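You operate a simulated robot arm through the tools that you are given. There is no shell and no other tool. Be economical: measure what you need, move in short steps, check, and stop when the job is done.

You run a simulated two-armed robot. Do the job below in one go: nothing can be reset, and whatever is moved stays where it is left.

TASK
Open the store cupboard door, take the jug of cream and put it on the store cupboard shelf and shut the door again. Fetch the cream noodle pack from the island and set it on the green board. Take the small measuring cup on the island and put it away on the worktop by the canisters. Put the tall can on the worktop beside the hob. Shut the spare cupboard door. Put the groats bag on the hob end of the long bench. Any order will do. Set down upright: jug of cream, tall can, groats bag.

The check looks at the end state, three seconds after you hand in, the way a careful person would. Anything else that was tipped, shoved, dropped, spilled or broken makes it a failure.

THE ROBOT
Two 7-joint arms with fingered hands on one trunk, on a base that drives. Base frame: it is fixed to the floor where the robot stands at the start and does not move with it; the origin is under the middle of the robot, x ahead of it, y to its left, z up; the surface under the hand at the start is at about z = 900. Units: mm, degrees, N and s.
The left shoulder is at the start at [80, 241, 1612], the right one opposite. With the tool pointing down near the work surface each hand reaches from about 100 to 940 mm from the robot's upright axis, wherever it stands, measured 20 degrees to its own side. Places, roughly: cream noodle pack [-250, -1500, 1000]; green board (17x28x2 cm) [-400, -1700, 900]; groats bag [1750, -3000, 1000]; hob end of the long bench [200, -3900, 900]; jug of cream [1000, 250, 1000]; small measuring cup [0, -2250, 1000]; spare cupboard door [1400, -1700, 500]; store cupboard door [300, 200, 500]; store cupboard shelf [500, 300, 500]; tall can [0, -1750, 1000]; worktop beside the hob [-2900, -1500, 900]; worktop by the canisters [200, 600, 900]. Payload 4.9 kg a hand.
Tool frame (each hand has its own): the origin (TCP) lies between the finger pads and is the grasp point; the fingertips stand 32 mm ahead of it; z points along the fingers, y is the line along which they close. The gripper opens to 200 mm. The gripper's body begins 89 mm behind the TCP. The gripper is a hand of 4 fingers: y runs from the thumb to the fingers, the wrist lies at [0, 0, -267] in the tool frame, and closing takes about 1.5 s.
Orientation is that of the tool frame in the base frame, as a unit quaternion [w, x, y, z]. With the fingers straight down and closing along the base's y, the tool's x points along the base's -x, its y along +y and its z along -z.

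THE INTERFACE
- The arms move only by the tool drive_tool. It takes "left_motion", "right_motion" or both (then of equal length, played together; a hand with none holds still); each is a list that holds one entry, the list of rows, each a list of 7 numbers: the opening, from 0 (shut) to 1 (fully open), then the shift along the base's x, y, z in mm, then the turn, a rotation vector about the base's x, y, z in rad. In form: [[[claw, x, y, z, wx, wy, wz], ...]]. A call has 1 to 20 rows; each row shifts and turns the commanded pose from where the row before left it. Each row takes 0.2 s and may step no farther than 50 mm and 8.6 degrees from the row before; otherwise, or with a gripper value out of range, the whole call is refused. Where a pose cannot be reached the arm comes as near as it can. A force on the tool above 40 N (or 10 N above the force at the start of the call, whichever is more), or a blocked arm, ends the call early, and 0.2 s more pass. The fingers move at their own pace (about 72 mm/s each) and stop on an object; they squeeze with about 32 N. The grip force told is the motor's: it shows also when the fingers shut on nothing. Time passes only in rows, and 0.2 s behind the last, so rows that do not move let the fingers close. The reply holds the time, the measured pose of the TCP, the force on the tool along the base axes, the opening and the grip force, in the units named above and with some noise, with the torque about the TCP (base axes, N m) and any sound that the robot's microphone picked up.
- Cameras (640 x 400 px; columns grow to the right, rows downward): "scene" is now at [90.1, 48.3, 1756]; the picture's right is [0.57, -0.82, 0.00], its down [-0.74, -0.51, -0.44] and it looks along [0.36, 0.25, -0.90] (base axes); focal length 248 px, centre (320, 200). "left" rides on the left gripper at [-69, -69, -116] in its tool frame; the picture's right is [0.71, -0.71, 0.00], its down [0.54, 0.54, -0.64] and it looks along [0.46, 0.45, 0.77] (tool axes); focal length 226 px, centre (320, 200). "right" rides on the right gripper at [69, -69, -116] in its tool frame; the picture's right is [0.71, 0.71, 0.00], its down [-0.54, 0.54, -0.64] and it looks along [-0.45, 0.45, 0.77] (tool axes); focal length 226 px, centre (320, 200). There is no depth. A picture from a camera that has moved, and an enlarged one, comes with that camera's place and axes in the base frame and with its lens. The place of the scene camera against the robot may be out by one fixed shift of up to 18 mm in any direction.
- grab_frame(camera): a new picture of that camera. It takes no simulated time.
- lift_body(by): slides the trunk up (or, below 0, down) by that many mm; the arms and the scene camera ride with it, the base frame stays. It gives what a move gives, with no picture.
- drive_base(legs): drives the robot by 1 to 6 legs, each [ahead, left, turn to the left] in mm, mm and degrees, along the robot's own axes; the way and the turn of a leg run together, so that a leg with both is an arc; at most 1500 mm and 180 degrees a leg. The arms and the cameras ride along, it lands a little off, and it stops where it bumps. It gives what a move gives.
- preshape(shape, hand): the hand has 4 fingers and takes this shape, open, in about a second: jaw (thumb against the fingers, like two jaws); tri (thumb and two fingers); tip (a fingertip pinch); poke (one finger out to press); point (the index stretched); flat (the hand flat); cup (the hand cupped); fist (a fist). The gripper value then closes the fingers along that shape, each until it touches; the sizes above hold for jaw. It gives what a move gives, with no picture.
- turn_head(pan, tilt): turns the head with the scene camera to pan (to the left, within 86 degrees either way) and tilt (down, from -29 to 69), counted from straight ahead of the robot. It gives what a move gives.
- enlarge(camera, box): a new picture of the part [left, top, right, bottom] of that camera's present view, enlarged. It takes no simulated time.
- sign_off(): hands the job in; it is judged then, once.

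Work in short steps. Places have to be worked out from the pictures, the camera data and where the tool is seen: move nearer, look again, correct. Check each grasp and each placing, and mend what went wrong. You have 196 turns and 176 pictures in all, those below and enlarged ones among them. Open the grippers and draw the arms clear of the work before you hand the job in, unless the task says otherwise; then end with one line.

The tools are called as name(argument=value, ...) on one line, values as JSON. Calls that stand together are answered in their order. drive_tool: Moves the arms, as the interface text tells. Its arguments: {"type":"object","properties":{"left_motion":{"type":"array","items":{"type":"array","items":{"type":"array","items":{"type":"number"}}}},"right_motion":{"type":"array","items":{"type":"array","items":{"type":"array","items":{"type":"number"}}}}},"required":[]} The other tools are called the same way: lift_body (by) slides the trunk up or down; preshape (shape, hand) gives the hand a shape; drive_base (legs) drives the base; turn_head (pan, tilt) turns the head that bears the scene camera; grab_frame (camera) takes a picture; enlarge (camera, box) takes an enlarged picture of a part of a camera's view; sign_off () hands the job in.

At the start:

```text
time: 0.0
left_position: [377.7, 450.7, 1227.3]
left_tcp_rot: [0.0, 0.0, 1.0, 0.0]
left_contact_force: [0.5, 0.0, 0.4]
left_torque: [0.01, -0.02, 0.01]
left_gripper_width: 199.9
left_gripper_force: 0.2
left_shape: jaw
right_position: [582.3, 68.6, 1163.7]
right_tcp_rot: [0.0, -0.001, 1.0, -0.001]
right_contact_force: [-0.4, 0.4, 0.2]
right_torque: [-0.02, -0.03, 0.04]
right_gripper_width: 200.0
right_gripper_force: 0.0
right_shape: jaw
trunk travel left (down, up): [-520.0, 320.0]
robot x, y, heading: [-0.1, 0.9, -0.2]
head pan, tilt: [34.8, 63.7]
```

scene: 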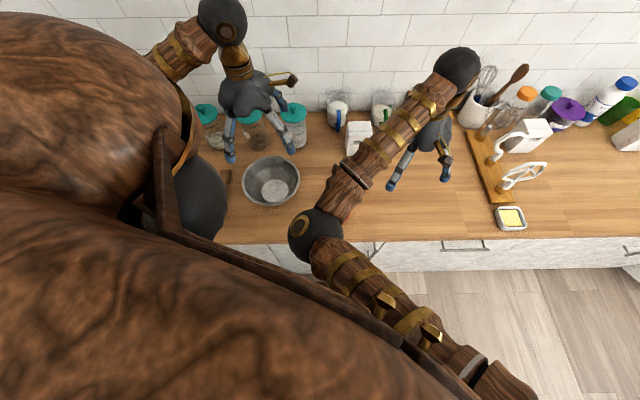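
right: 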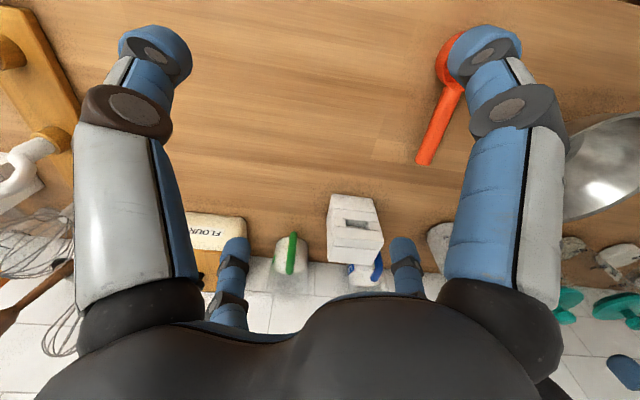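
left: 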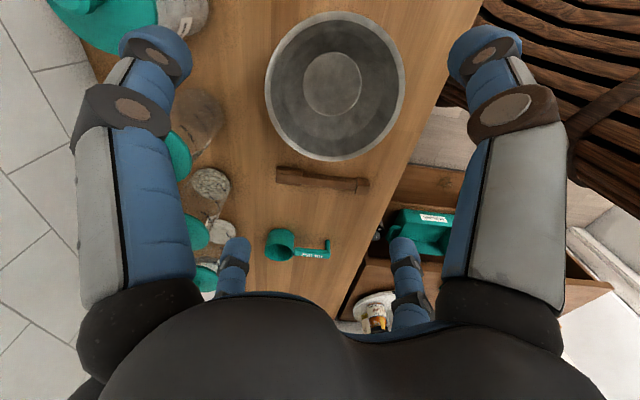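

The counter seems to run diagonally in the base frame, along about [0.57,-0.82]. I'll look at it straight on before moving anything.

turn_head(pan=34.8, tilt=35)

grab_frame(camera="scene")

turn_head(pan=-50, tilt=25)

grab_frame(camera="scene")

```text
time: 0.9
left_position: [377.3, 448.4, 1227.5]
left_tcp_rot: [0.0, 0.0, 1.0, 0.0]
left_contact_force: [0.5, 0.4, -0.2]
left_torque: [-0.04, 0.03, -0.04]
left_gripper_width: 199.7
left_gripper_force: 0.2
left_shape: jaw
right_position: [583.3, 68.8, 1163.9]
right_tcp_rot: [0.0, 0.0, 1.0, -0.001]
right_contact_force: [-0.4, 0.2, -0.1]
right_torque: [0.0, -0.01, 0.01]
right_gripper_width: 200.0
right_gripper_force: 0.1
right_shape: jaw
trunk travel left (down, up): [-520.0, 320.0]
robot x, y, heading: [-1.2, 0.3, 0.0]
head pan, tilt: [34.8, 35.0]
```

```text
172 pictures are left
camera scene: at [111.3, 63.0, 1794.4], right [0.57, -0.82, 0.0], down [-0.47, -0.33, -0.82], along [0.67, 0.47, -0.57], focal length 248 px, centre (320, 200)
```

scene: 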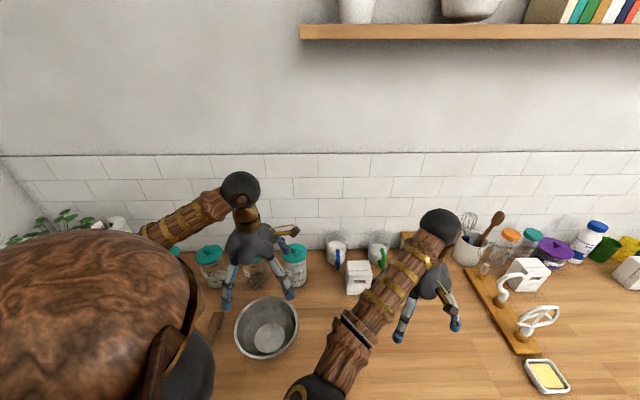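

```text
time: 2.5
left_position: [377.4, 449.4, 1228.5]
left_tcp_rot: [-0.001, 0.0, 1.0, 0.001]
left_contact_force: [-0.4, -0.5, 0.3]
left_torque: [-0.01, 0.0, -0.02]
left_gripper_width: 200.0
left_gripper_force: 0.0
left_shape: jaw
right_position: [582.8, 69.1, 1163.7]
right_tcp_rot: [0.0, 0.001, 1.0, 0.0]
right_contact_force: [0.6, 0.6, -0.7]
right_torque: [0.0, 0.0, 0.0]
right_gripper_width: 199.9
right_gripper_force: 0.1
right_shape: jaw
trunk travel left (down, up): [-520.0, 320.0]
robot x, y, heading: [-0.3, 3.4, -0.0]
head pan, tilt: [-50.0, 25.0]
```

```text
171 pictures are left
camera scene: at [98.3, -57.7, 1810.3], right [-0.77, -0.64, 0.0], down [-0.27, 0.32, -0.91], along [0.58, -0.69, -0.42], focal length 248 px, centre (320, 200)
```

scene: 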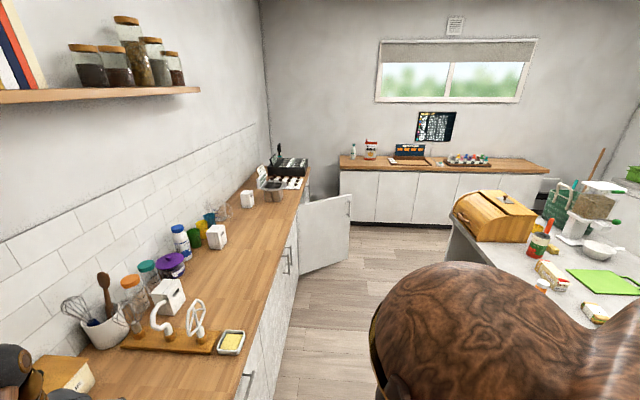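

The counter runs to the left with the open door further along, and the island is to the right. I'll look the other ways too.

turn_head(pan=-86, tilt=30)

grab_frame(camera="scene")

turn_head(pan=86, tilt=45)

grab_frame(camera="scene")

turn_head(pan=35, tilt=55)

enlarge(camera="scene", box=[160, 100, 480, 300])

```text
time: 3.5
left_position: [378.0, 448.6, 1227.6]
left_tcp_rot: [0.0, 0.0, 1.0, -0.001]
left_contact_force: [0.2, -0.7, 0.6]
left_torque: [0.01, 0.01, -0.02]
left_gripper_width: 199.9
left_gripper_force: 0.2
left_shape: jaw
right_position: [582.9, 68.5, 1163.7]
right_tcp_rot: [0.0, 0.0, 1.0, 0.0]
right_contact_force: [0.7, -0.2, 0.2]
right_torque: [0.0, 0.0, 0.03]
right_gripper_width: 199.8
right_gripper_force: 0.1
right_shape: jaw
trunk travel left (down, up): [-520.0, 320.0]
robot x, y, heading: [1.6, 0.2, 0.1]
head pan, tilt: [-85.9, 30.0]
```

```text
170 pictures are left
camera scene: at [45.5, -77.4, 1802.3], right [-1.0, -0.07, 0.0], down [-0.04, 0.5, -0.87], along [0.06, -0.86, -0.5], focal length 248 px, centre (320, 200)
```

scene: 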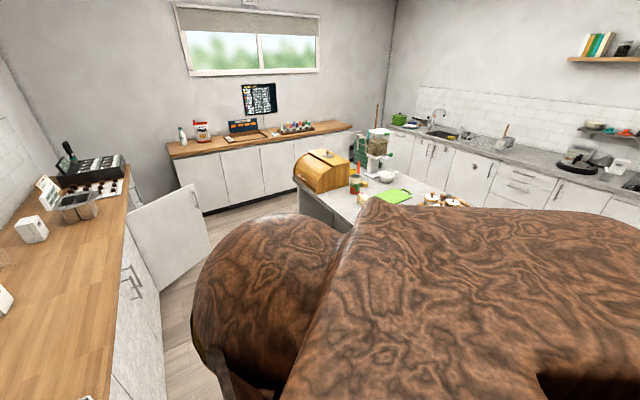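

```text
time: 6.1
left_position: [376.7, 450.7, 1227.5]
left_tcp_rot: [0.0, 0.0, 1.0, 0.001]
left_contact_force: [0.0, 0.7, 0.1]
left_torque: [0.0, 0.0, 0.04]
left_gripper_width: 199.7
left_gripper_force: 0.0
left_shape: jaw
right_position: [581.7, 69.2, 1163.1]
right_tcp_rot: [-0.001, 0.0, 1.0, 0.0]
right_contact_force: [-0.7, -0.4, -0.4]
right_torque: [0.0, -0.01, 0.0]
right_gripper_width: 199.8
right_gripper_force: 0.1
right_shape: jaw
trunk travel left (down, up): [-520.0, 320.0]
robot x, y, heading: [1.0, 1.5, -0.1]
head pan, tilt: [85.9, 45.0]
```

```text
169 pictures are left
camera scene: at [44.8, 93.9, 1779.7], right [1.0, -0.07, 0.0], down [-0.05, -0.71, -0.71], along [0.05, 0.71, -0.71], focal length 248 px, centre (320, 200)
```

scene: 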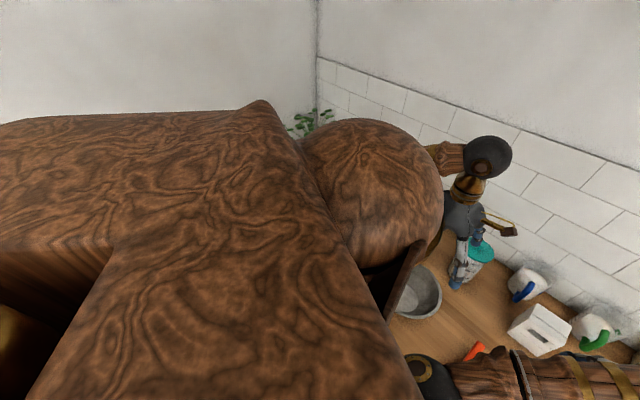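

```text
time: 7.3
left_position: [377.6, 449.1, 1228.1]
left_tcp_rot: [0.0, 0.0, 1.0, 0.001]
left_contact_force: [0.6, 0.4, 0.0]
left_torque: [0.01, -0.02, -0.03]
left_gripper_width: 200.0
left_gripper_force: 0.1
left_shape: jaw
right_position: [581.3, 69.0, 1164.1]
right_tcp_rot: [0.0, 0.0, 1.0, 0.0]
right_contact_force: [0.0, 0.6, 0.7]
right_torque: [0.02, 0.02, 0.01]
right_gripper_width: 199.7
right_gripper_force: 0.1
right_shape: jaw
trunk travel left (down, up): [-520.0, 320.0]
robot x, y, heading: [0.9, -2.4, 0.1]
head pan, tilt: [35.0, 55.0]
```

```text
2.00 times, centred on (320, 200) of scene
camera zoom: at [98.0, 54.2, 1766.2], right [0.57, -0.82, 0.0], down [-0.67, -0.47, -0.57], along [0.47, 0.33, -0.82], focal length 497 px, centre (320, 200)
```

zoom: 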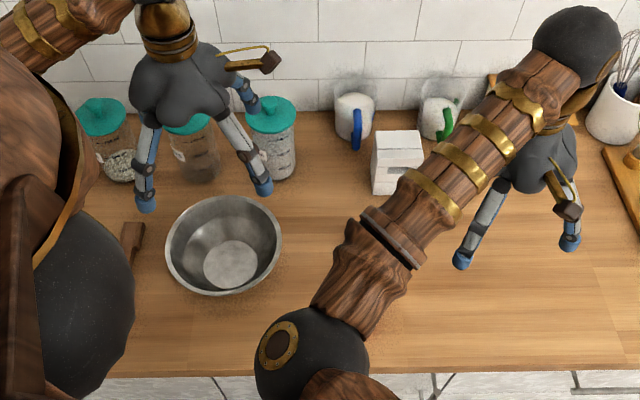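

Two jugs stand at about (802,454) with a blue handle and (905,290) with a green handle. I'll back off from the counter and turn 35° so I face it squarely and can see the cupboard fronts.

drive_base(legs=[[-330, -230, 0], [0, 0, 35]])

turn_head(pan=0, tilt=50)

grab_frame(camera="scene")

```text
time: 11.5
left_position: [-286.1, 354.3, 1227.1]
left_tcp_rot: [0.0, -0.298, 0.954, 0.0]
left_contact_force: [0.3, 0.4, -0.6]
left_torque: [0.02, 0.01, 0.01]
left_gripper_width: 199.4
left_gripper_force: 0.1
left_shape: jaw
right_position: [99.0, 157.7, 1164.7]
right_tcp_rot: [-0.001, -0.298, 0.954, 0.0]
right_contact_force: [-0.3, 0.4, 0.3]
right_torque: [-0.03, 0.02, 0.02]
right_gripper_width: 199.9
right_gripper_force: 0.0
right_shape: jaw
trunk travel left (down, up): [-520.0, 320.0]
robot x, y, heading: [-342.6, -233.6, 34.8]
head pan, tilt: [35.0, 55.0]
```

```text
time: 12.6
left_position: [-287.0, 354.2, 1227.9]
left_tcp_rot: [0.0, -0.298, 0.955, -0.001]
left_contact_force: [0.2, 0.0, 0.4]
left_torque: [-0.03, 0.0, 0.0]
left_gripper_width: 200.2
left_gripper_force: 0.0
left_shape: jaw
right_position: [97.9, 157.7, 1163.6]
right_tcp_rot: [-0.001, -0.299, 0.954, 0.0]
right_contact_force: [0.6, 0.5, 0.1]
right_torque: [-0.01, -0.01, 0.02]
right_gripper_width: 199.9
right_gripper_force: 0.1
right_shape: jaw
trunk travel left (down, up): [-520.0, 320.0]
robot x, y, heading: [-345.5, -229.7, 34.6]
head pan, tilt: [0.0, 50.0]
```

```text
167 pictures are left
camera scene: at [-245.0, -156.4, 1772.7], right [0.57, -0.82, 0.0], down [-0.63, -0.44, -0.64], along [0.53, 0.37, -0.77], focal length 248 px, centre (320, 200)
```

scene: 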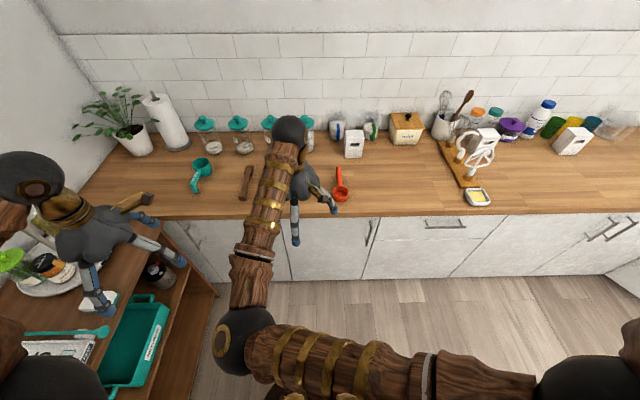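

The store cupboard door should be around pixel (323,256), with its handle at about (371,232). Zooming in on the fronts and the jugs.

enlarge(camera="scene", box=[240, 190, 480, 340])

enlarge(camera="scene", box=[310, 90, 438, 170])

```text
2.67 times, centred on (360, 265) of scene
camera zoom: at [-245.0, -156.4, 1772.7], right [0.57, -0.82, 0.0], down [-0.63, -0.44, -0.64], along [0.53, 0.37, -0.77], focal length 663 px, centre (213, 27)
```

zoom: 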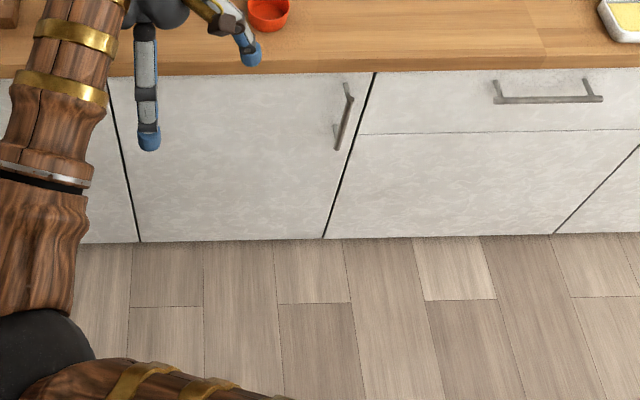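

```text
5.00 times, centred on (374, 130) of scene
camera zoom: at [-245.0, -156.4, 1772.7], right [0.57, -0.82, 0.0], down [-0.63, -0.44, -0.64], along [0.53, 0.37, -0.77], focal length 1243 px, centre (50, 550)
```

zoom: 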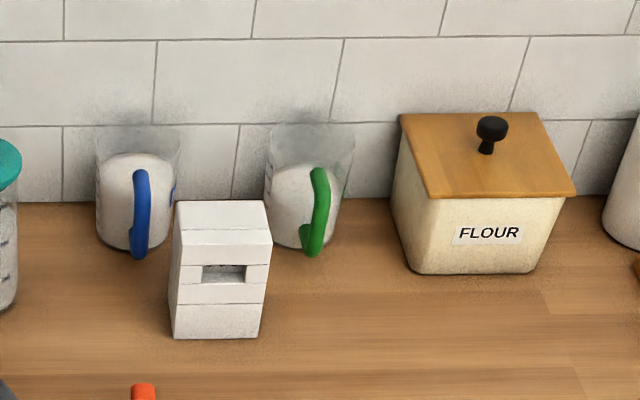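

The store door spans about u −190 to 260 along the counter, hinged on the left, with a vertical handle at u≈219. I still have to find out which jug holds cream, so I'll drive right and look at the labels on the jugs' right sides.

drive_base(legs=[[0, -850, 0]])

turn_head(pan=25, tilt=32)

grab_frame(camera="scene")

```text
time: 17.2
left_position: [212.2, -365.5, 1227.0]
left_tcp_rot: [0.0, -0.298, 0.955, -0.001]
left_contact_force: [-0.1, -0.3, -0.8]
left_torque: [-0.02, -0.01, -0.03]
left_gripper_width: 200.0
left_gripper_force: 0.1
left_shape: jaw
right_position: [596.5, -561.0, 1163.9]
right_tcp_rot: [0.001, -0.298, 0.955, 0.0]
right_contact_force: [-1.4, 0.2, -0.1]
right_torque: [-0.03, 0.01, -0.01]
right_gripper_width: 199.6
right_gripper_force: 0.1
right_shape: jaw
trunk travel left (down, up): [-520.0, 320.0]
robot x, y, heading: [155.9, -956.7, 34.7]
head pan, tilt: [0.0, 50.0]
```

```text
time: 18.1
left_position: [211.3, -366.5, 1227.7]
left_tcp_rot: [-0.001, -0.299, 0.954, 0.0]
left_contact_force: [0.2, 0.7, -0.7]
left_torque: [0.02, -0.02, 0.02]
left_gripper_width: 199.9
left_gripper_force: 0.1
left_shape: jaw
right_position: [598.1, -563.3, 1163.0]
right_tcp_rot: [0.001, -0.298, 0.955, 0.0]
right_contact_force: [0.1, 1.0, 0.4]
right_torque: [0.0, 0.01, -0.02]
right_gripper_width: 199.9
right_gripper_force: 0.0
right_shape: jaw
trunk travel left (down, up): [-520.0, 320.0]
robot x, y, heading: [157.6, -954.7, 34.8]
head pan, tilt: [25.0, 32.0]
```

```text
164 pictures are left
camera scene: at [236.4, -844.3, 1799.1], right [0.86, -0.5, 0.0], down [-0.27, -0.46, -0.85], along [0.43, 0.73, -0.53], focal length 248 px, centre (320, 200)
```

scene: 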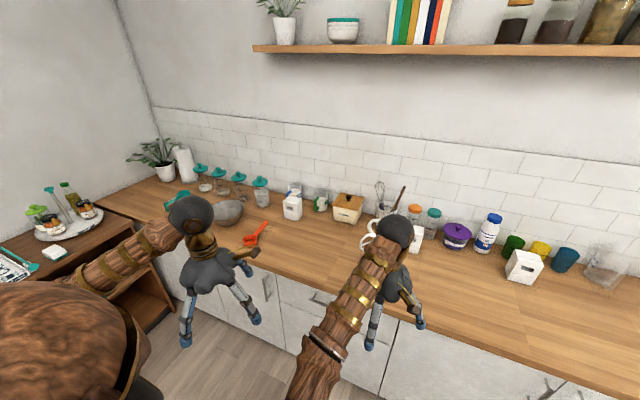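

enlarge(camera="scene", box=[270, 170, 350, 220])

```text
8.00 times, centred on (310, 195) of scene
camera zoom: at [236.4, -844.3, 1799.1], right [0.86, -0.5, 0.0], down [-0.27, -0.46, -0.85], along [0.43, 0.73, -0.53], focal length 1988 px, centre (400, 240)
```

zoom: 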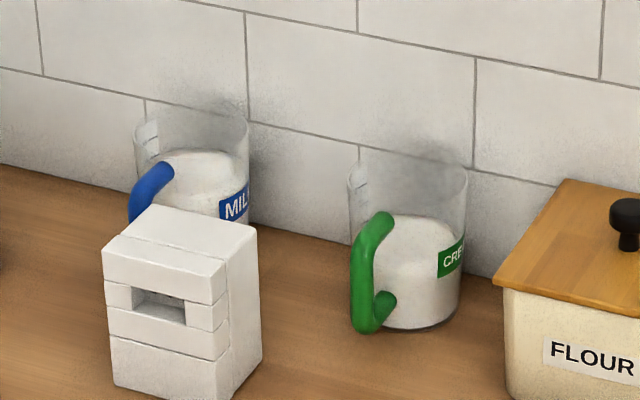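

The green-handled jug reads CREAM and stands at about (922,304). Now I'll stand in front of the store cupboard a bit to the right (u≈300) and lower the trunk, ready to open the door with the left hand.

drive_base(legs=[[100, 570, 0]])

lift_body(by=-300)

drive_tool(left_motion=[[[1, 0, 0, 0, 0.082, -0.117, 0], [1, 0, 0, 0, 0.082, -0.117, 0], [1, 0, 0, 0, 0.082, -0.117, 0], [1, 0, 0, 0, 0.082, -0.117, 0], [1, 0, 0, 0, 0.082, -0.117, 0], [1, 0, 0, 0, 0.082, -0.117, 0], [1, 0, 0, 0, 0.082, -0.117, 0], [1, 0, 0, 0, 0.082, -0.117, 0], [1, 0, 0, 0, 0.082, -0.117, 0], [1, 0, 0, 0, 0.082, -0.117, 0], [1, 0, 0, 0, 0.082, -0.117, 0]]])

turn_head(pan=10, tilt=50)

grab_frame(camera="scene")

grab_frame(camera="left")

```text
time: 21.4
left_position: [-31.2, 157.3, 1228.1]
left_tcp_rot: [0.0, -0.298, 0.954, 0.0]
left_contact_force: [0.0, 0.0, -0.3]
left_torque: [0.05, 0.0, -0.01]
left_gripper_width: 200.0
left_gripper_force: 0.1
left_shape: jaw
right_position: [354.5, -39.9, 1164.2]
right_tcp_rot: [0.0, -0.298, 0.954, 0.0]
right_contact_force: [0.9, -0.2, 0.2]
right_torque: [0.03, 0.03, 0.0]
right_gripper_width: 199.7
right_gripper_force: 0.1
right_shape: jaw
trunk travel left (down, up): [-520.0, 320.0]
robot x, y, heading: [-87.7, -427.5, 34.7]
head pan, tilt: [25.0, 32.0]
```

```text
time: 23.6
left_position: [-33.0, 157.3, 983.5]
left_tcp_rot: [0.001, -0.298, 0.954, 0.001]
left_contact_force: [-0.6, -0.3, 0.0]
left_torque: [-0.06, -0.03, -0.02]
left_gripper_width: 199.9
left_gripper_force: 0.0
left_shape: jaw
right_position: [352.4, -37.2, 925.6]
right_tcp_rot: [0.005, -0.298, 0.955, 0.002]
right_contact_force: [-3.3, -4.0, 15.1]
right_torque: [0.94, -1.44, -0.14]
right_gripper_width: 200.0
right_gripper_force: 0.0
right_shape: jaw
trunk travel left (down, up): [-275.0, 565.0]
robot x, y, heading: [-86.7, -428.9, 34.9]
head pan, tilt: [25.0, 32.0]
stopped: the force on the tool passed its limit at 50 N (the readings are from after the stop); the commanded pose is now the measured one
```

```text
time: 26.0
left_position: [-25.1, 238.5, 972.0]
left_tcp_rot: [0.675, -0.211, 0.673, 0.216]
left_contact_force: [-1.2, 0.6, -0.2]
left_torque: [0.01, 0.02, 0.02]
left_gripper_width: 199.9
left_gripper_force: 0.0
left_shape: jaw
left hand out of reach, approached as far as the arm can: row 2, 3, 4, 5, 6
right_position: [353.1, -36.8, 923.9]
right_tcp_rot: [0.005, -0.298, 0.954, 0.003]
right_contact_force: [-4.3, -2.7, 16.8]
right_torque: [1.09, -1.61, -0.04]
right_gripper_width: 199.9
right_gripper_force: 0.1
right_shape: jaw
trunk travel left (down, up): [-275.0, 565.0]
robot x, y, heading: [-83.3, -422.9, 34.4]
head pan, tilt: [25.0, 32.0]
```

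```text
time: 26.8
left_position: [-24.6, 238.1, 973.2]
left_tcp_rot: [0.674, -0.21, 0.675, 0.215]
left_contact_force: [0.1, 0.5, 1.2]
left_torque: [-0.01, 0.01, -0.02]
left_gripper_width: 199.9
left_gripper_force: 0.1
left_shape: jaw
right_position: [352.9, -37.7, 925.1]
right_tcp_rot: [0.004, -0.298, 0.955, 0.003]
right_contact_force: [-3.4, -3.3, 16.3]
right_torque: [1.17, -1.67, -0.11]
right_gripper_width: 199.7
right_gripper_force: 0.0
right_shape: jaw
trunk travel left (down, up): [-275.0, 565.0]
robot x, y, heading: [-85.1, -426.1, 34.6]
head pan, tilt: [10.0, 50.0]
```

```text
162 pictures are left
camera scene: at [0.2, -344.2, 1528.6], right [0.7, -0.71, 0.0], down [-0.54, -0.54, -0.64], along [0.46, 0.45, -0.76], focal length 248 px, centre (320, 200)
```

scene: 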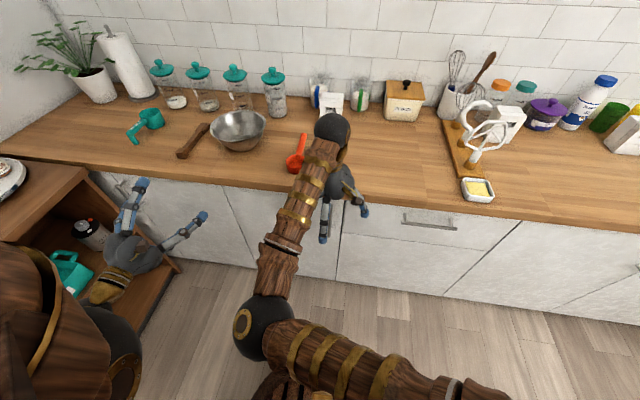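

```text
161 pictures are left
camera left: at [-80.5, 114.5, 1040.9], right [0.4, -0.57, -0.71], down [-0.84, 0.08, -0.54], along [0.37, 0.81, -0.45], focal length 226 px, centre (320, 200)
```

left: 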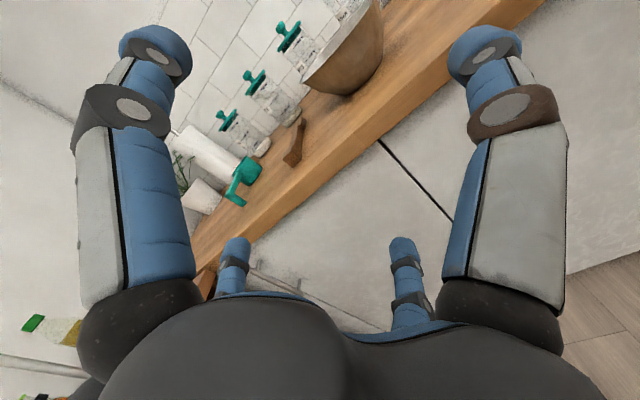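

The trunk stopped because a right fingertip caught the counter edge; the hand has fingers at ±x as well as ±y. I'll raise and pull back the right hand, close it, and see how the fingers come together.

drive_tool(right_motion=[[[1, 0, 0, 30, 0, 0, 0], [1, 0, 0, 40, 0, 0, 0], [1, -24, -17, 30, 0, 0, 0], [1, -32, -23, 0, 0, 0, 0], [1, -32, -23, 0, 0, 0, 0], [0.2, -32, -23, 0, 0, 0, 0], [0.2, 0, 0, 0, 0, 0, 0], [0.2, 0, 0, 0, 0, 0, 0], [0.2, 0, 0, 0, 0, 0, 0], [0.2, 0, 0, 0, 0, 0, 0], [0.2, 0, 0, 0, 0, 0, 0]]])

grab_frame(camera="right")

preshape(hand="left", shape="tip")

grab_frame(camera="left")

grab_frame(camera="scene")

```text
time: 29.4
left_position: [-25.1, 239.5, 970.5]
left_tcp_rot: [0.673, -0.211, 0.676, 0.214]
left_contact_force: [0.2, 0.1, -0.7]
left_torque: [-0.02, 0.01, 0.02]
left_gripper_width: 199.7
left_gripper_force: 0.0
left_shape: jaw
right_position: [294.5, -142.6, 1019.1]
right_tcp_rot: [0.005, -0.236, 0.972, -0.004]
right_contact_force: [1.4, -0.1, -0.6]
right_torque: [-0.06, 0.01, 0.01]
right_gripper_width: 40.4
right_gripper_force: 0.1
right_shape: jaw
trunk travel left (down, up): [-275.0, 565.0]
robot x, y, heading: [-84.3, -427.1, 34.6]
head pan, tilt: [10.0, 50.0]
stopped in row 11 (right hand): the arm was blocked; the commanded pose is now the measured one
```

```text
160 pictures are left
camera right: at [265.0, -234.8, 1136.4], right [-0.95, 0.3, -0.01], down [0.22, 0.73, 0.64], along [0.21, 0.61, -0.77], focal length 226 px, centre (320, 200)
```

right: 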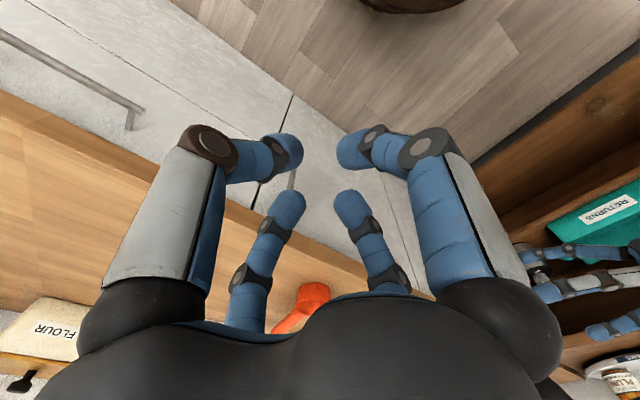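

```text
time: 30.3
left_position: [-25.4, 239.6, 971.0]
left_tcp_rot: [0.673, -0.212, 0.676, 0.214]
left_contact_force: [-0.3, 0.8, -0.3]
left_torque: [-0.01, -0.02, -0.01]
left_gripper_width: 199.7
left_gripper_force: 0.0
left_shape: tip
right_position: [293.5, -143.4, 1017.9]
right_tcp_rot: [0.005, -0.236, 0.972, -0.003]
right_contact_force: [1.6, -0.7, 0.1]
right_torque: [-0.01, 0.0, 0.03]
right_gripper_width: 40.3
right_gripper_force: 0.0
right_shape: jaw
trunk travel left (down, up): [-275.0, 565.0]
robot x, y, heading: [-88.0, -429.5, 34.8]
head pan, tilt: [10.0, 50.0]
```

```text
159 pictures are left
camera left: at [-79.9, 115.1, 1039.1], right [0.4, -0.58, -0.71], down [-0.84, 0.08, -0.54], along [0.36, 0.81, -0.45], focal length 226 px, centre (320, 200)
```

left: 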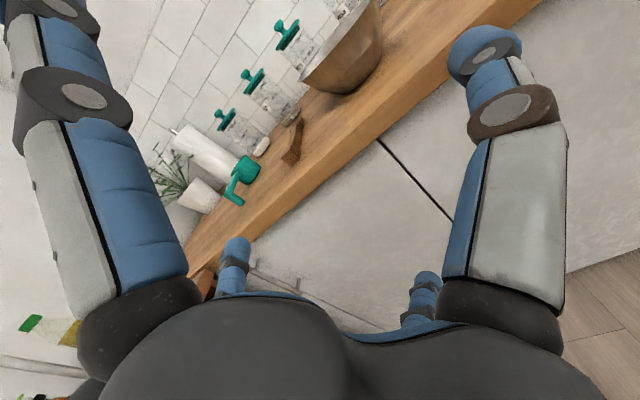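

```text
158 pictures are left
camera scene: at [2.1, -342.6, 1528.3], right [0.7, -0.71, 0.0], down [-0.54, -0.54, -0.64], along [0.46, 0.45, -0.77], focal length 248 px, centre (320, 200)
```

scene: 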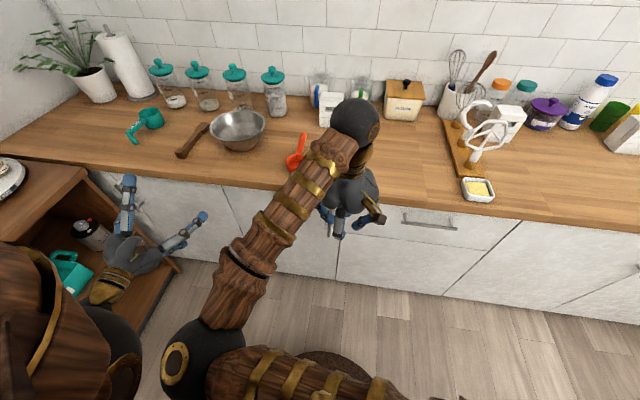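

In "tip" the ±y fingers form a clean two-finger pinch and the ±x fingers splay out of the way, which suits the vertical handle. I'll move the right arm off to the right and bring the left pinch in front of the handle's lower part.

drive_tool(right_motion=[[[0.2, 22, -32, 10, 0, 0, 0], [0.2, 22, -32, 10, 0, 0, 0], [0.2, 22, -32, 10, 0, 0, 0], [0.2, 22, -32, 10, 0, 0, 0], [0.2, 22, -32, 10, 0, 0, 0], [0.2, 22, -32, 0, 0, 0, 0], [0.2, 22, -32, 0, 0, 0, 0], [0.2, 22, -32, 0, 0, 0, 0]]])

drive_tool(left_motion=[[[1, 20, -28, -25, 0, 0, 0], [1, 20, -28, -25, 0, 0, 0], [1, 20, -28, -25, 0, 0, 0], [1, 20, -28, -25, 0, 0, 0], [1, 20, -28, -25, 0, 0, 0], [1, 20, -28, -25, 0, 0, 0], [1, 20, -28, -25, 0, 0, 0], [1, 20, -28, -25, 0, 0, 0], [1, 20, -28, -25, 0, 0, 0], [1, 20, -28, -25, 0, 0, 0], [1, 20, -28, 0, 0, 0, 0], [1, 20, -28, 0, 0, 0, 0]]])

grab_frame(camera="left")

grab_frame(camera="scene")

```text
time: 32.1
left_position: [-24.7, 238.5, 969.8]
left_tcp_rot: [0.672, -0.212, 0.676, 0.216]
left_contact_force: [0.2, -0.3, 0.3]
left_torque: [-0.01, -0.01, 0.05]
left_gripper_width: 199.9
left_gripper_force: 0.0
left_shape: tip
right_position: [469.4, -397.4, 1066.2]
right_tcp_rot: [0.005, -0.237, 0.972, -0.002]
right_contact_force: [0.2, -0.4, 0.0]
right_torque: [0.01, 0.05, -0.01]
right_gripper_width: 40.4
right_gripper_force: 0.1
right_shape: jaw
trunk travel left (down, up): [-275.0, 565.0]
robot x, y, heading: [-85.8, -430.1, 34.9]
head pan, tilt: [10.0, 50.0]
```

```text
time: 33.1
left_position: [131.4, 143.3, 938.2]
left_tcp_rot: [0.736, -0.117, 0.639, 0.187]
left_contact_force: [0.5, -0.3, 0.5]
left_torque: [0.0, 0.03, -0.04]
left_gripper_width: 200.1
left_gripper_force: 0.0
left_shape: tip
right_position: [458.6, -385.7, 1074.3]
right_tcp_rot: [0.009, -0.235, 0.972, -0.012]
right_contact_force: [-0.4, -0.8, 1.1]
right_torque: [0.08, -0.06, -0.01]
right_gripper_width: 40.0
right_gripper_force: 0.0
right_shape: jaw
trunk travel left (down, up): [-275.0, 565.0]
robot x, y, heading: [-83.1, -428.3, 34.7]
head pan, tilt: [10.0, 50.0]
stopped in row 5 (left hand): the arm was blocked; the commanded pose is now the measured one
```

```text
157 pictures are left
camera left: at [49.2, 23.7, 984.0], right [0.38, -0.55, -0.74], down [-0.75, 0.29, -0.6], along [0.54, 0.78, -0.3], focal length 226 px, centre (320, 200)
```

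left: 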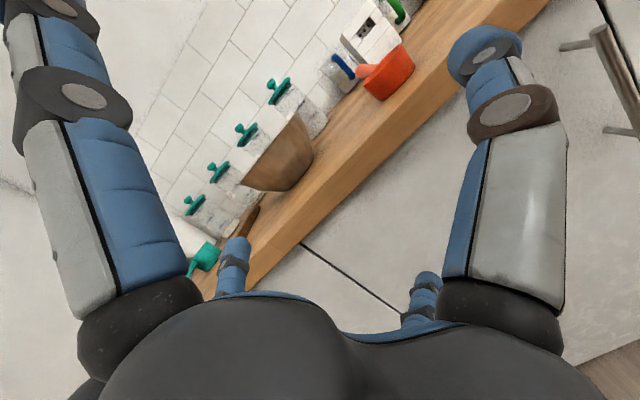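

```text
156 pictures are left
camera scene: at [-13.5, -324.0, 1529.5], right [0.7, -0.71, 0.02], down [-0.54, -0.55, -0.64], along [0.47, 0.44, -0.77], focal length 248 px, centre (320, 200)
```

scene: 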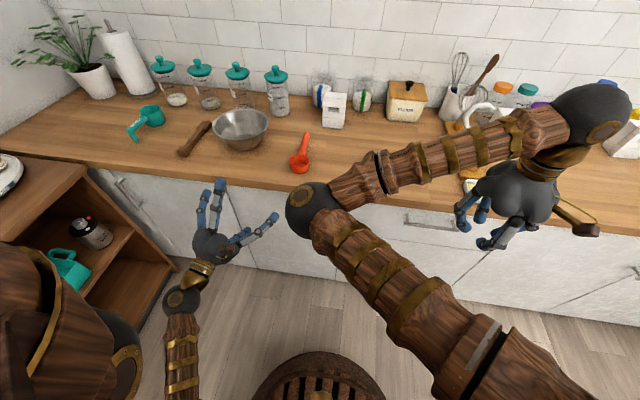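

The left arm was blocked by the right elbow in front of it. I'll back the left hand off slightly and draw the right arm out to the right and back.

drive_tool(right_motion=[[[0.2, 2, -36, 0, 0, 0, 0], [0.2, 2, -36, 0, 0, 0, 0], [0.2, 2, -36, 0, 0, 0, 0], [0.2, 2, -36, 0, 0, 0, 0], [0.2, 2, -36, 0, 0, 0, 0], [0.2, 2, -36, 0, 0, 0, 0], [0.2, 2, -36, 0, 0, 0, 0], [0.2, 2, -36, 0, 0, 0, 0], [0.2, -20, -14, 0, 0, 0, 0], [0.2, -20, -14, 0, 0, 0, 0], [0.2, -20, -14, 0, 0, 0, 0], [0.2, -20, -14, 0, 0, 0, 0]]], left_motion=[[[1, -20, 25, 0, 0, 0, 0], [1, -20, 25, 0, 0, 0, 0], [1, 0, 0, 0, 0, 0, 0], [1, 0, 0, 0, 0, 0, 0], [1, 0, 0, 0, 0, 0, 0], [1, 0, 0, 0, 0, 0, 0], [1, 0, 0, 0, 0, 0, 0], [1, 0, 0, 0, 0, 0, 0], [1, 0, 0, 0, 0, 0, 0], [1, 0, 0, 0, 0, 0, 0], [1, 0, 0, 0, 0, 0, 0], [1, 0, 0, 0, 0, 0, 0]]])

grab_frame(camera="scene")

```text
time: 35.7
left_position: [87.9, 188.6, 932.5]
left_tcp_rot: [0.734, -0.121, 0.642, 0.185]
left_contact_force: [0.7, -0.4, 0.0]
left_torque: [-0.02, 0.0, -0.01]
left_gripper_width: 199.9
left_gripper_force: 0.0
left_shape: tip
right_position: [475.6, -525.4, 1136.3]
right_tcp_rot: [0.008, -0.232, 0.973, -0.013]
right_contact_force: [0.2, -0.1, -0.6]
right_torque: [-0.01, -0.01, 0.0]
right_gripper_width: 40.0
right_gripper_force: 0.2
right_shape: jaw
right hand out of reach, approached as far as the arm can: row 4, 5, 6, 7, 8, 9, 10, 11, 12
trunk travel left (down, up): [-275.0, 565.0]
robot x, y, heading: [-89.6, -429.5, 34.9]
head pan, tilt: [10.0, 50.0]
```

```text
155 pictures are left
camera scene: at [-18.7, -326.1, 1528.3], right [0.7, -0.71, 0.02], down [-0.54, -0.55, -0.64], along [0.47, 0.44, -0.76], focal length 248 px, centre (320, 200)
```

scene: 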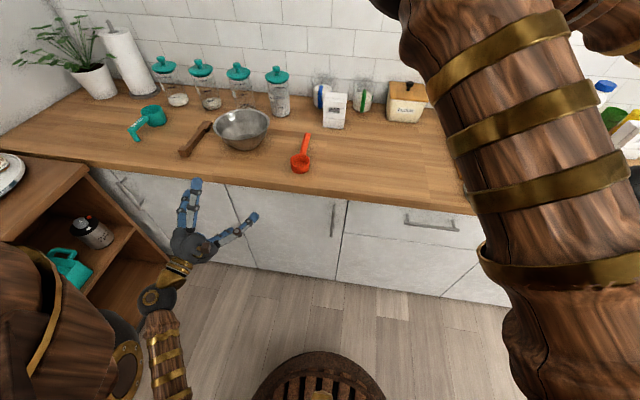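

The right arm is now clear. I'll take the left hand down in front of the handle and correct its orientation on the way.

drive_tool(left_motion=[[[1, 22.5, -23.7, -21, -0.012, 0.01, 0.017], [1, 22.5, -23.7, -21, -0.012, 0.01, 0.017], [1, 22.5, -23.7, -21, -0.012, 0.01, 0.017], [1, 22.5, -23.7, -21, -0.012, 0.01, 0.017], [1, 22.5, -23.7, -21, -0.012, 0.01, 0.017], [1, 22.5, -23.7, -21, -0.012, 0.01, 0.017], [1, 22.5, -23.7, -21, -0.012, 0.01, 0.017], [1, 22.5, -23.7, -21, -0.012, 0.01, 0.017], [1, 22.5, -23.7, -21, -0.012, 0.01, 0.017], [1, 22.5, -23.7, -21, -0.012, 0.01, 0.017]]])

grab_frame(camera="left")

grab_frame(camera="scene")

```text
time: 36.6
left_position: [218.9, 123.3, 939.7]
left_tcp_rot: [0.764, -0.075, 0.61, 0.198]
left_contact_force: [-0.6, -0.2, 0.9]
left_torque: [-0.03, 0.07, 0.01]
left_gripper_width: 199.8
left_gripper_force: 0.0
left_shape: tip
right_position: [475.1, -526.6, 1137.6]
right_tcp_rot: [0.009, -0.23, 0.973, -0.015]
right_contact_force: [-1.5, -1.2, 0.4]
right_torque: [0.09, -0.04, 0.0]
right_gripper_width: 40.1
right_gripper_force: 0.1
right_shape: jaw
trunk travel left (down, up): [-275.0, 565.0]
robot x, y, heading: [-83.2, -424.6, 34.9]
head pan, tilt: [10.0, 50.0]
stopped in row 4 (left hand): the arm was blocked; the commanded pose is now the measured one
```

```text
154 pictures are left
camera left: at [130.6, 3.6, 968.2], right [0.41, -0.49, -0.77], down [-0.7, 0.38, -0.61], along [0.59, 0.78, -0.19], focal length 226 px, centre (320, 200)
```

left: 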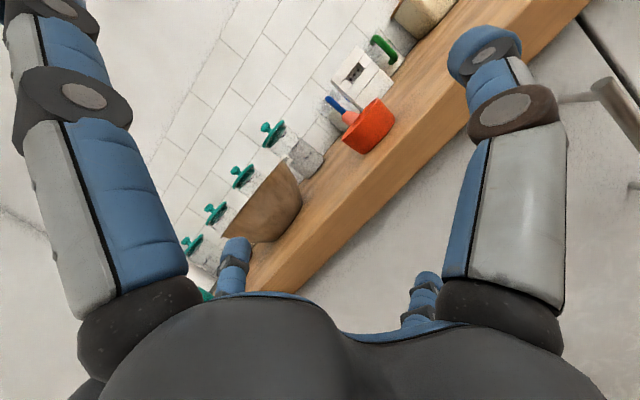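

```text
153 pictures are left
camera scene: at [-19.5, -325.9, 1527.2], right [0.7, -0.71, 0.02], down [-0.54, -0.55, -0.64], along [0.47, 0.44, -0.76], focal length 248 px, centre (320, 200)
```

scene: 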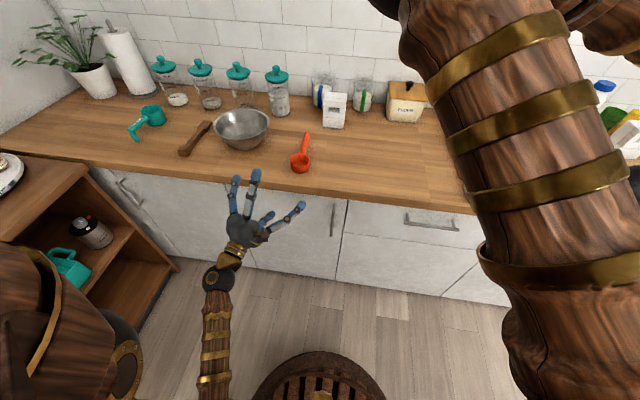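

The left hand can't get lower because its elbow is folded down against the base. Raising the trunk lets the arm straighten downward.

drive_tool(left_motion=[[[1, -33, -23, 0, -0.03, 0.025, 0.03], [1, -33, -23, 0, -0.03, 0.025, 0.03], [1, -33, -23, 0, -0.03, 0.025, 0.03], [1, 0, 0, 0, 0, 0, 0]]])

lift_body(by=130)

drive_tool(left_motion=[[[1, 0, 0, -35, 0, 0, 0], [1, 0, 0, -35, 0, 0, 0], [1, 0, 0, -35, 0, 0, 0], [1, 0, 0, -35, 0, 0, 0], [1, 0, 0, -35, 0, 0, 0], [1, 0, 0, -35, 0, 0, 0], [1, 0, 0, -35, 0, 0, 0], [1, 0, 0, -35, 0, 0, 0], [1, 0, 0, -35, 0, 0, 0]]])

grab_frame(camera="left")

grab_frame(camera="scene")

```text
time: 37.3
left_position: [209.7, 112.0, 1015.1]
left_tcp_rot: [0.783, -0.049, 0.579, 0.223]
left_contact_force: [-0.2, 0.5, -0.1]
left_torque: [-0.01, -0.03, 0.0]
left_gripper_width: 200.0
left_gripper_force: 0.1
left_shape: tip
right_position: [482.5, -519.2, 1139.3]
right_tcp_rot: [0.006, -0.231, 0.973, -0.017]
right_contact_force: [-0.9, -1.1, -1.5]
right_torque: [0.03, -0.02, 0.01]
right_gripper_width: 40.2
right_gripper_force: 0.1
right_shape: jaw
trunk travel left (down, up): [-275.0, 565.0]
robot x, y, heading: [-85.5, -427.6, 34.4]
head pan, tilt: [10.0, 50.0]
stopped in row 3 (left hand): the arm was blocked; the commanded pose is now the measured one
```

```text
time: 38.8
left_position: [201.8, 113.7, 1146.8]
left_tcp_rot: [0.783, -0.049, 0.576, 0.228]
left_contact_force: [-0.2, 0.1, -0.3]
left_torque: [0.02, 0.0, -0.01]
left_gripper_width: 200.3
left_gripper_force: 0.1
left_shape: tip
right_position: [476.5, -520.7, 1267.0]
right_tcp_rot: [0.006, -0.232, 0.973, -0.015]
right_contact_force: [0.4, -0.6, -0.2]
right_torque: [0.0, -0.02, 0.04]
right_gripper_width: 40.3
right_gripper_force: 0.1
right_shape: jaw
trunk travel left (down, up): [-405.0, 435.0]
robot x, y, heading: [-88.1, -422.9, 34.6]
head pan, tilt: [10.0, 50.0]
```

```text
time: 39.7
left_position: [253.5, 54.9, 1065.1]
left_tcp_rot: [0.809, 0.015, 0.561, 0.174]
left_contact_force: [0.4, 0.2, 1.5]
left_torque: [0.0, 0.04, 0.0]
left_gripper_width: 200.3
left_gripper_force: 0.0
left_shape: tip
right_position: [475.4, -525.6, 1268.9]
right_tcp_rot: [0.008, -0.231, 0.973, -0.015]
right_contact_force: [-0.7, -0.6, 0.3]
right_torque: [0.05, -0.04, 0.02]
right_gripper_width: 40.1
right_gripper_force: 0.0
right_shape: jaw
trunk travel left (down, up): [-405.0, 435.0]
robot x, y, heading: [-86.3, -427.8, 34.5]
head pan, tilt: [10.0, 50.0]
stopped in row 4 (left hand): the arm was blocked; the commanded pose is now the measured one
```

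```text
152 pictures are left
camera left: at [144.6, -49.4, 1068.9], right [0.41, -0.45, -0.79], down [-0.56, 0.56, -0.61], along [0.72, 0.69, -0.03], focal length 226 px, centre (320, 200)
```

left: 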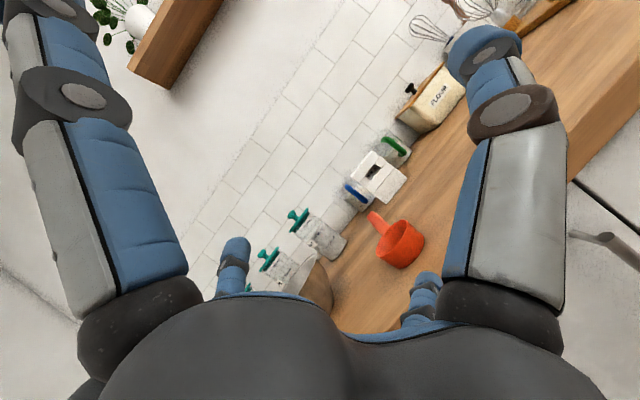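

```text
151 pictures are left
camera scene: at [-17.4, -325.3, 1660.4], right [0.7, -0.71, 0.02], down [-0.54, -0.55, -0.64], along [0.47, 0.44, -0.77], focal length 248 px, centre (320, 200)
```

scene: 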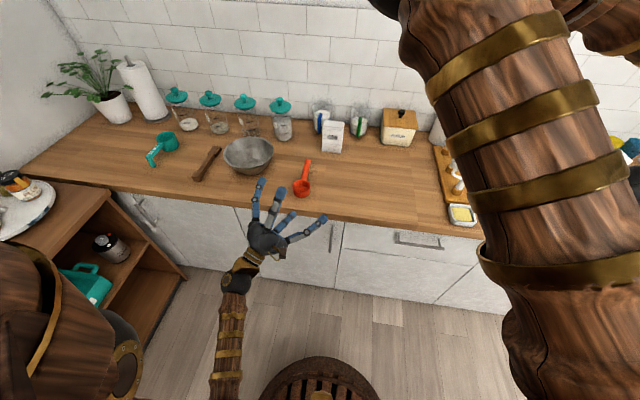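

The horizontal hand is too close to the shoulder, so the arm is over-folded. I'll back the base off 200 mm, then extend the left hand forward while squaring its orientation.

drive_base(legs=[[-200, 0, 0]])

drive_tool(left_motion=[[[1, 29, 20, 5, 0, 0, 0], [1, 29, 20, 5, 0, 0, 0], [1, 29, 20, 5, 0, 0, 0], [1, 29, 20, 0, 0, 0, 0], [1, 29, 20, 0, 0, 0, 0], [1, 29, 20, 0, 0, 0, 0], [1, 0, 0, 0, 0, 0, 0]]])

grab_frame(camera="scene")

```text
time: 41.3
left_position: [98.2, -52.5, 1053.2]
left_tcp_rot: [0.806, 0.011, 0.568, 0.168]
left_contact_force: [0.5, -1.1, -0.3]
left_torque: [0.0, -0.01, 0.01]
left_gripper_width: 199.8
left_gripper_force: 0.0
left_shape: tip
right_position: [321.5, -628.7, 1266.1]
right_tcp_rot: [0.005, -0.23, 0.973, -0.016]
right_contact_force: [0.2, -0.6, 0.4]
right_torque: [0.0, 0.03, 0.0]
right_gripper_width: 40.3
right_gripper_force: 0.0
right_shape: jaw
trunk travel left (down, up): [-405.0, 435.0]
robot x, y, heading: [-245.6, -535.6, 34.5]
head pan, tilt: [10.0, 50.0]
```

```text
time: 42.9
left_position: [284.8, 52.2, 1071.4]
left_tcp_rot: [0.803, 0.018, 0.57, 0.172]
left_contact_force: [-0.5, -0.3, 0.2]
left_torque: [0.0, 0.01, -0.01]
left_gripper_width: 200.1
left_gripper_force: 0.1
left_shape: tip
right_position: [331.4, -649.1, 1258.1]
right_tcp_rot: [0.002, -0.23, 0.973, -0.007]
right_contact_force: [-0.8, -1.4, 0.6]
right_torque: [0.02, 0.0, -0.02]
right_gripper_width: 40.0
right_gripper_force: 0.0
right_shape: jaw
trunk travel left (down, up): [-405.0, 435.0]
robot x, y, heading: [-242.4, -537.2, 34.3]
head pan, tilt: [10.0, 50.0]
```

```text
150 pictures are left
camera scene: at [-156.8, -453.3, 1658.4], right [0.7, -0.71, 0.0], down [-0.55, -0.54, -0.64], along [0.46, 0.45, -0.77], focal length 248 px, centre (320, 200)
```

scene: 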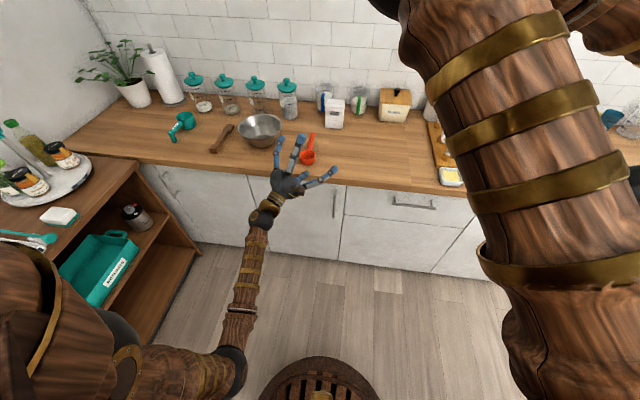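

The arm is unfolded and responding. Next I'll square the orientation, line up with the handle in u, and go down to z≈755.

drive_tool(left_motion=[[[1, 2.5, -18, 0, -0.059, 0.04, 0.064], [1, 2.5, -18, 0, -0.059, 0.04, 0.064], [1, 2.5, -18, 0, -0.059, 0.04, 0.064], [1, 2.5, -18, 0, -0.059, 0.04, 0.064], [1, 2.5, -18, 0, -0.059, 0.04, 0.064], [1, 2.5, -18, 0, -0.059, 0.04, 0.064], [1, 0, 0, -35, 0, 0, 0], [1, 0, 0, -35, 0, 0, 0], [1, 0, 0, -35, 0, 0, 0], [1, 0, 0, -35, 0, 0, 0], [1, 0, 0, -35, 0, 0, 0], [1, 0, 0, -35, 0, 0, 0], [1, 0, 0, -35, 0, 0, 0], [1, 0, 0, -35, 0, 0, 0], [1, 0, 0, -35, 0, 0, 0]]])

grab_frame(camera="left")

grab_frame(camera="scene")

```text
time: 46.1
left_position: [296.2, -43.8, 750.1]
left_tcp_rot: [0.687, -0.182, 0.673, 0.207]
left_contact_force: [-0.1, 0.2, -0.5]
left_torque: [0.04, -0.03, 0.0]
left_gripper_width: 200.3
left_gripper_force: 0.1
left_shape: tip
left hand out of reach, approached as far as the arm can: row 3, 4
right_position: [331.1, -647.8, 1258.5]
right_tcp_rot: [0.003, -0.23, 0.973, -0.008]
right_contact_force: [-0.5, 0.2, 0.2]
right_torque: [0.0, 0.01, 0.0]
right_gripper_width: 40.1
right_gripper_force: 0.1
right_shape: jaw
trunk travel left (down, up): [-405.0, 435.0]
robot x, y, heading: [-249.2, -535.9, 34.5]
head pan, tilt: [10.0, 50.0]
```

```text
149 pictures are left
camera left: at [232.9, -166.9, 813.7], right [0.38, -0.57, -0.73], down [-0.83, 0.14, -0.54], along [0.41, 0.81, -0.42], focal length 226 px, centre (320, 200)
```

left: 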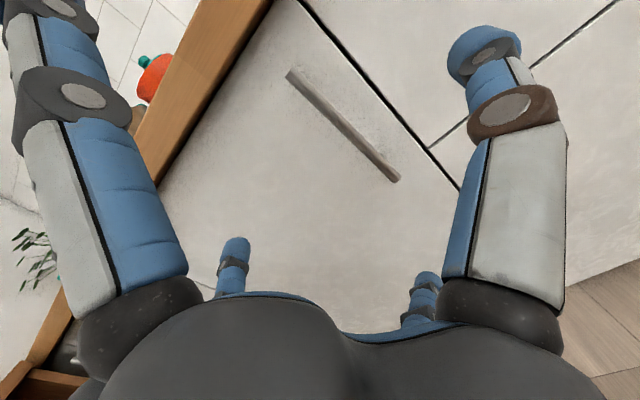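

```text
148 pictures are left
camera scene: at [-155.4, -450.9, 1658.2], right [0.7, -0.71, 0.0], down [-0.55, -0.54, -0.64], along [0.46, 0.45, -0.77], focal length 248 px, centre (320, 200)
```

scene: 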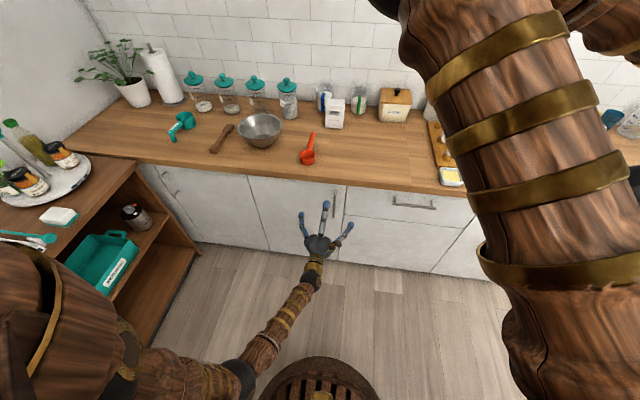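

The handle sits at u≈228, z 631–809; the TCP is at u=206, n=217. I'll shift 22 mm right, advance to the bar and close the pinch.

drive_tool(left_motion=[[[0.5, 12.6, -18, -20, -0.035, 0.011, 0.055], [0.5, 12.3, 8.6, 0, 0, 0, 0], [0.5, 24.6, 17.2, 0, 0, 0, 0], [0.5, 24.6, 17.2, 0, 0, 0, 0], [0.5, 24.6, 17.2, 0, 0, 0, 0], [0.5, 8.2, 5.7, 0, 0, 0, 0], [0.5, 0, 0, 0, 0, 0, 0]]])

grab_frame(camera="left")

```text
time: 47.7
left_position: [406.0, 2.6, 731.5]
left_tcp_rot: [0.674, -0.211, 0.675, 0.214]
left_contact_force: [-0.1, 0.1, 0.1]
left_torque: [0.0, -0.01, 0.02]
left_gripper_width: 100.4
left_gripper_force: 0.1
left_shape: tip
right_position: [330.7, -646.8, 1258.9]
right_tcp_rot: [0.003, -0.23, 0.973, -0.006]
right_contact_force: [0.5, 0.1, 0.2]
right_torque: [-0.01, -0.03, -0.03]
right_gripper_width: 40.2
right_gripper_force: 0.0
right_shape: jaw
trunk travel left (down, up): [-405.0, 435.0]
robot x, y, heading: [-243.3, -533.3, 34.6]
head pan, tilt: [10.0, 50.0]
```

```text
147 pictures are left
camera left: at [349.9, -121.5, 799.1], right [0.4, -0.58, -0.71], down [-0.84, 0.08, -0.54], along [0.37, 0.81, -0.45], focal length 226 px, centre (320, 200)
```

left: 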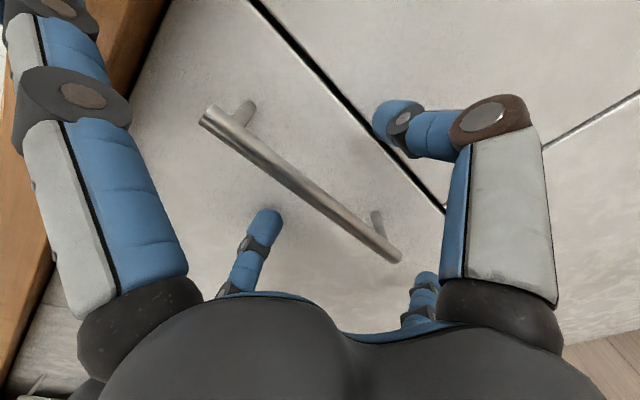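

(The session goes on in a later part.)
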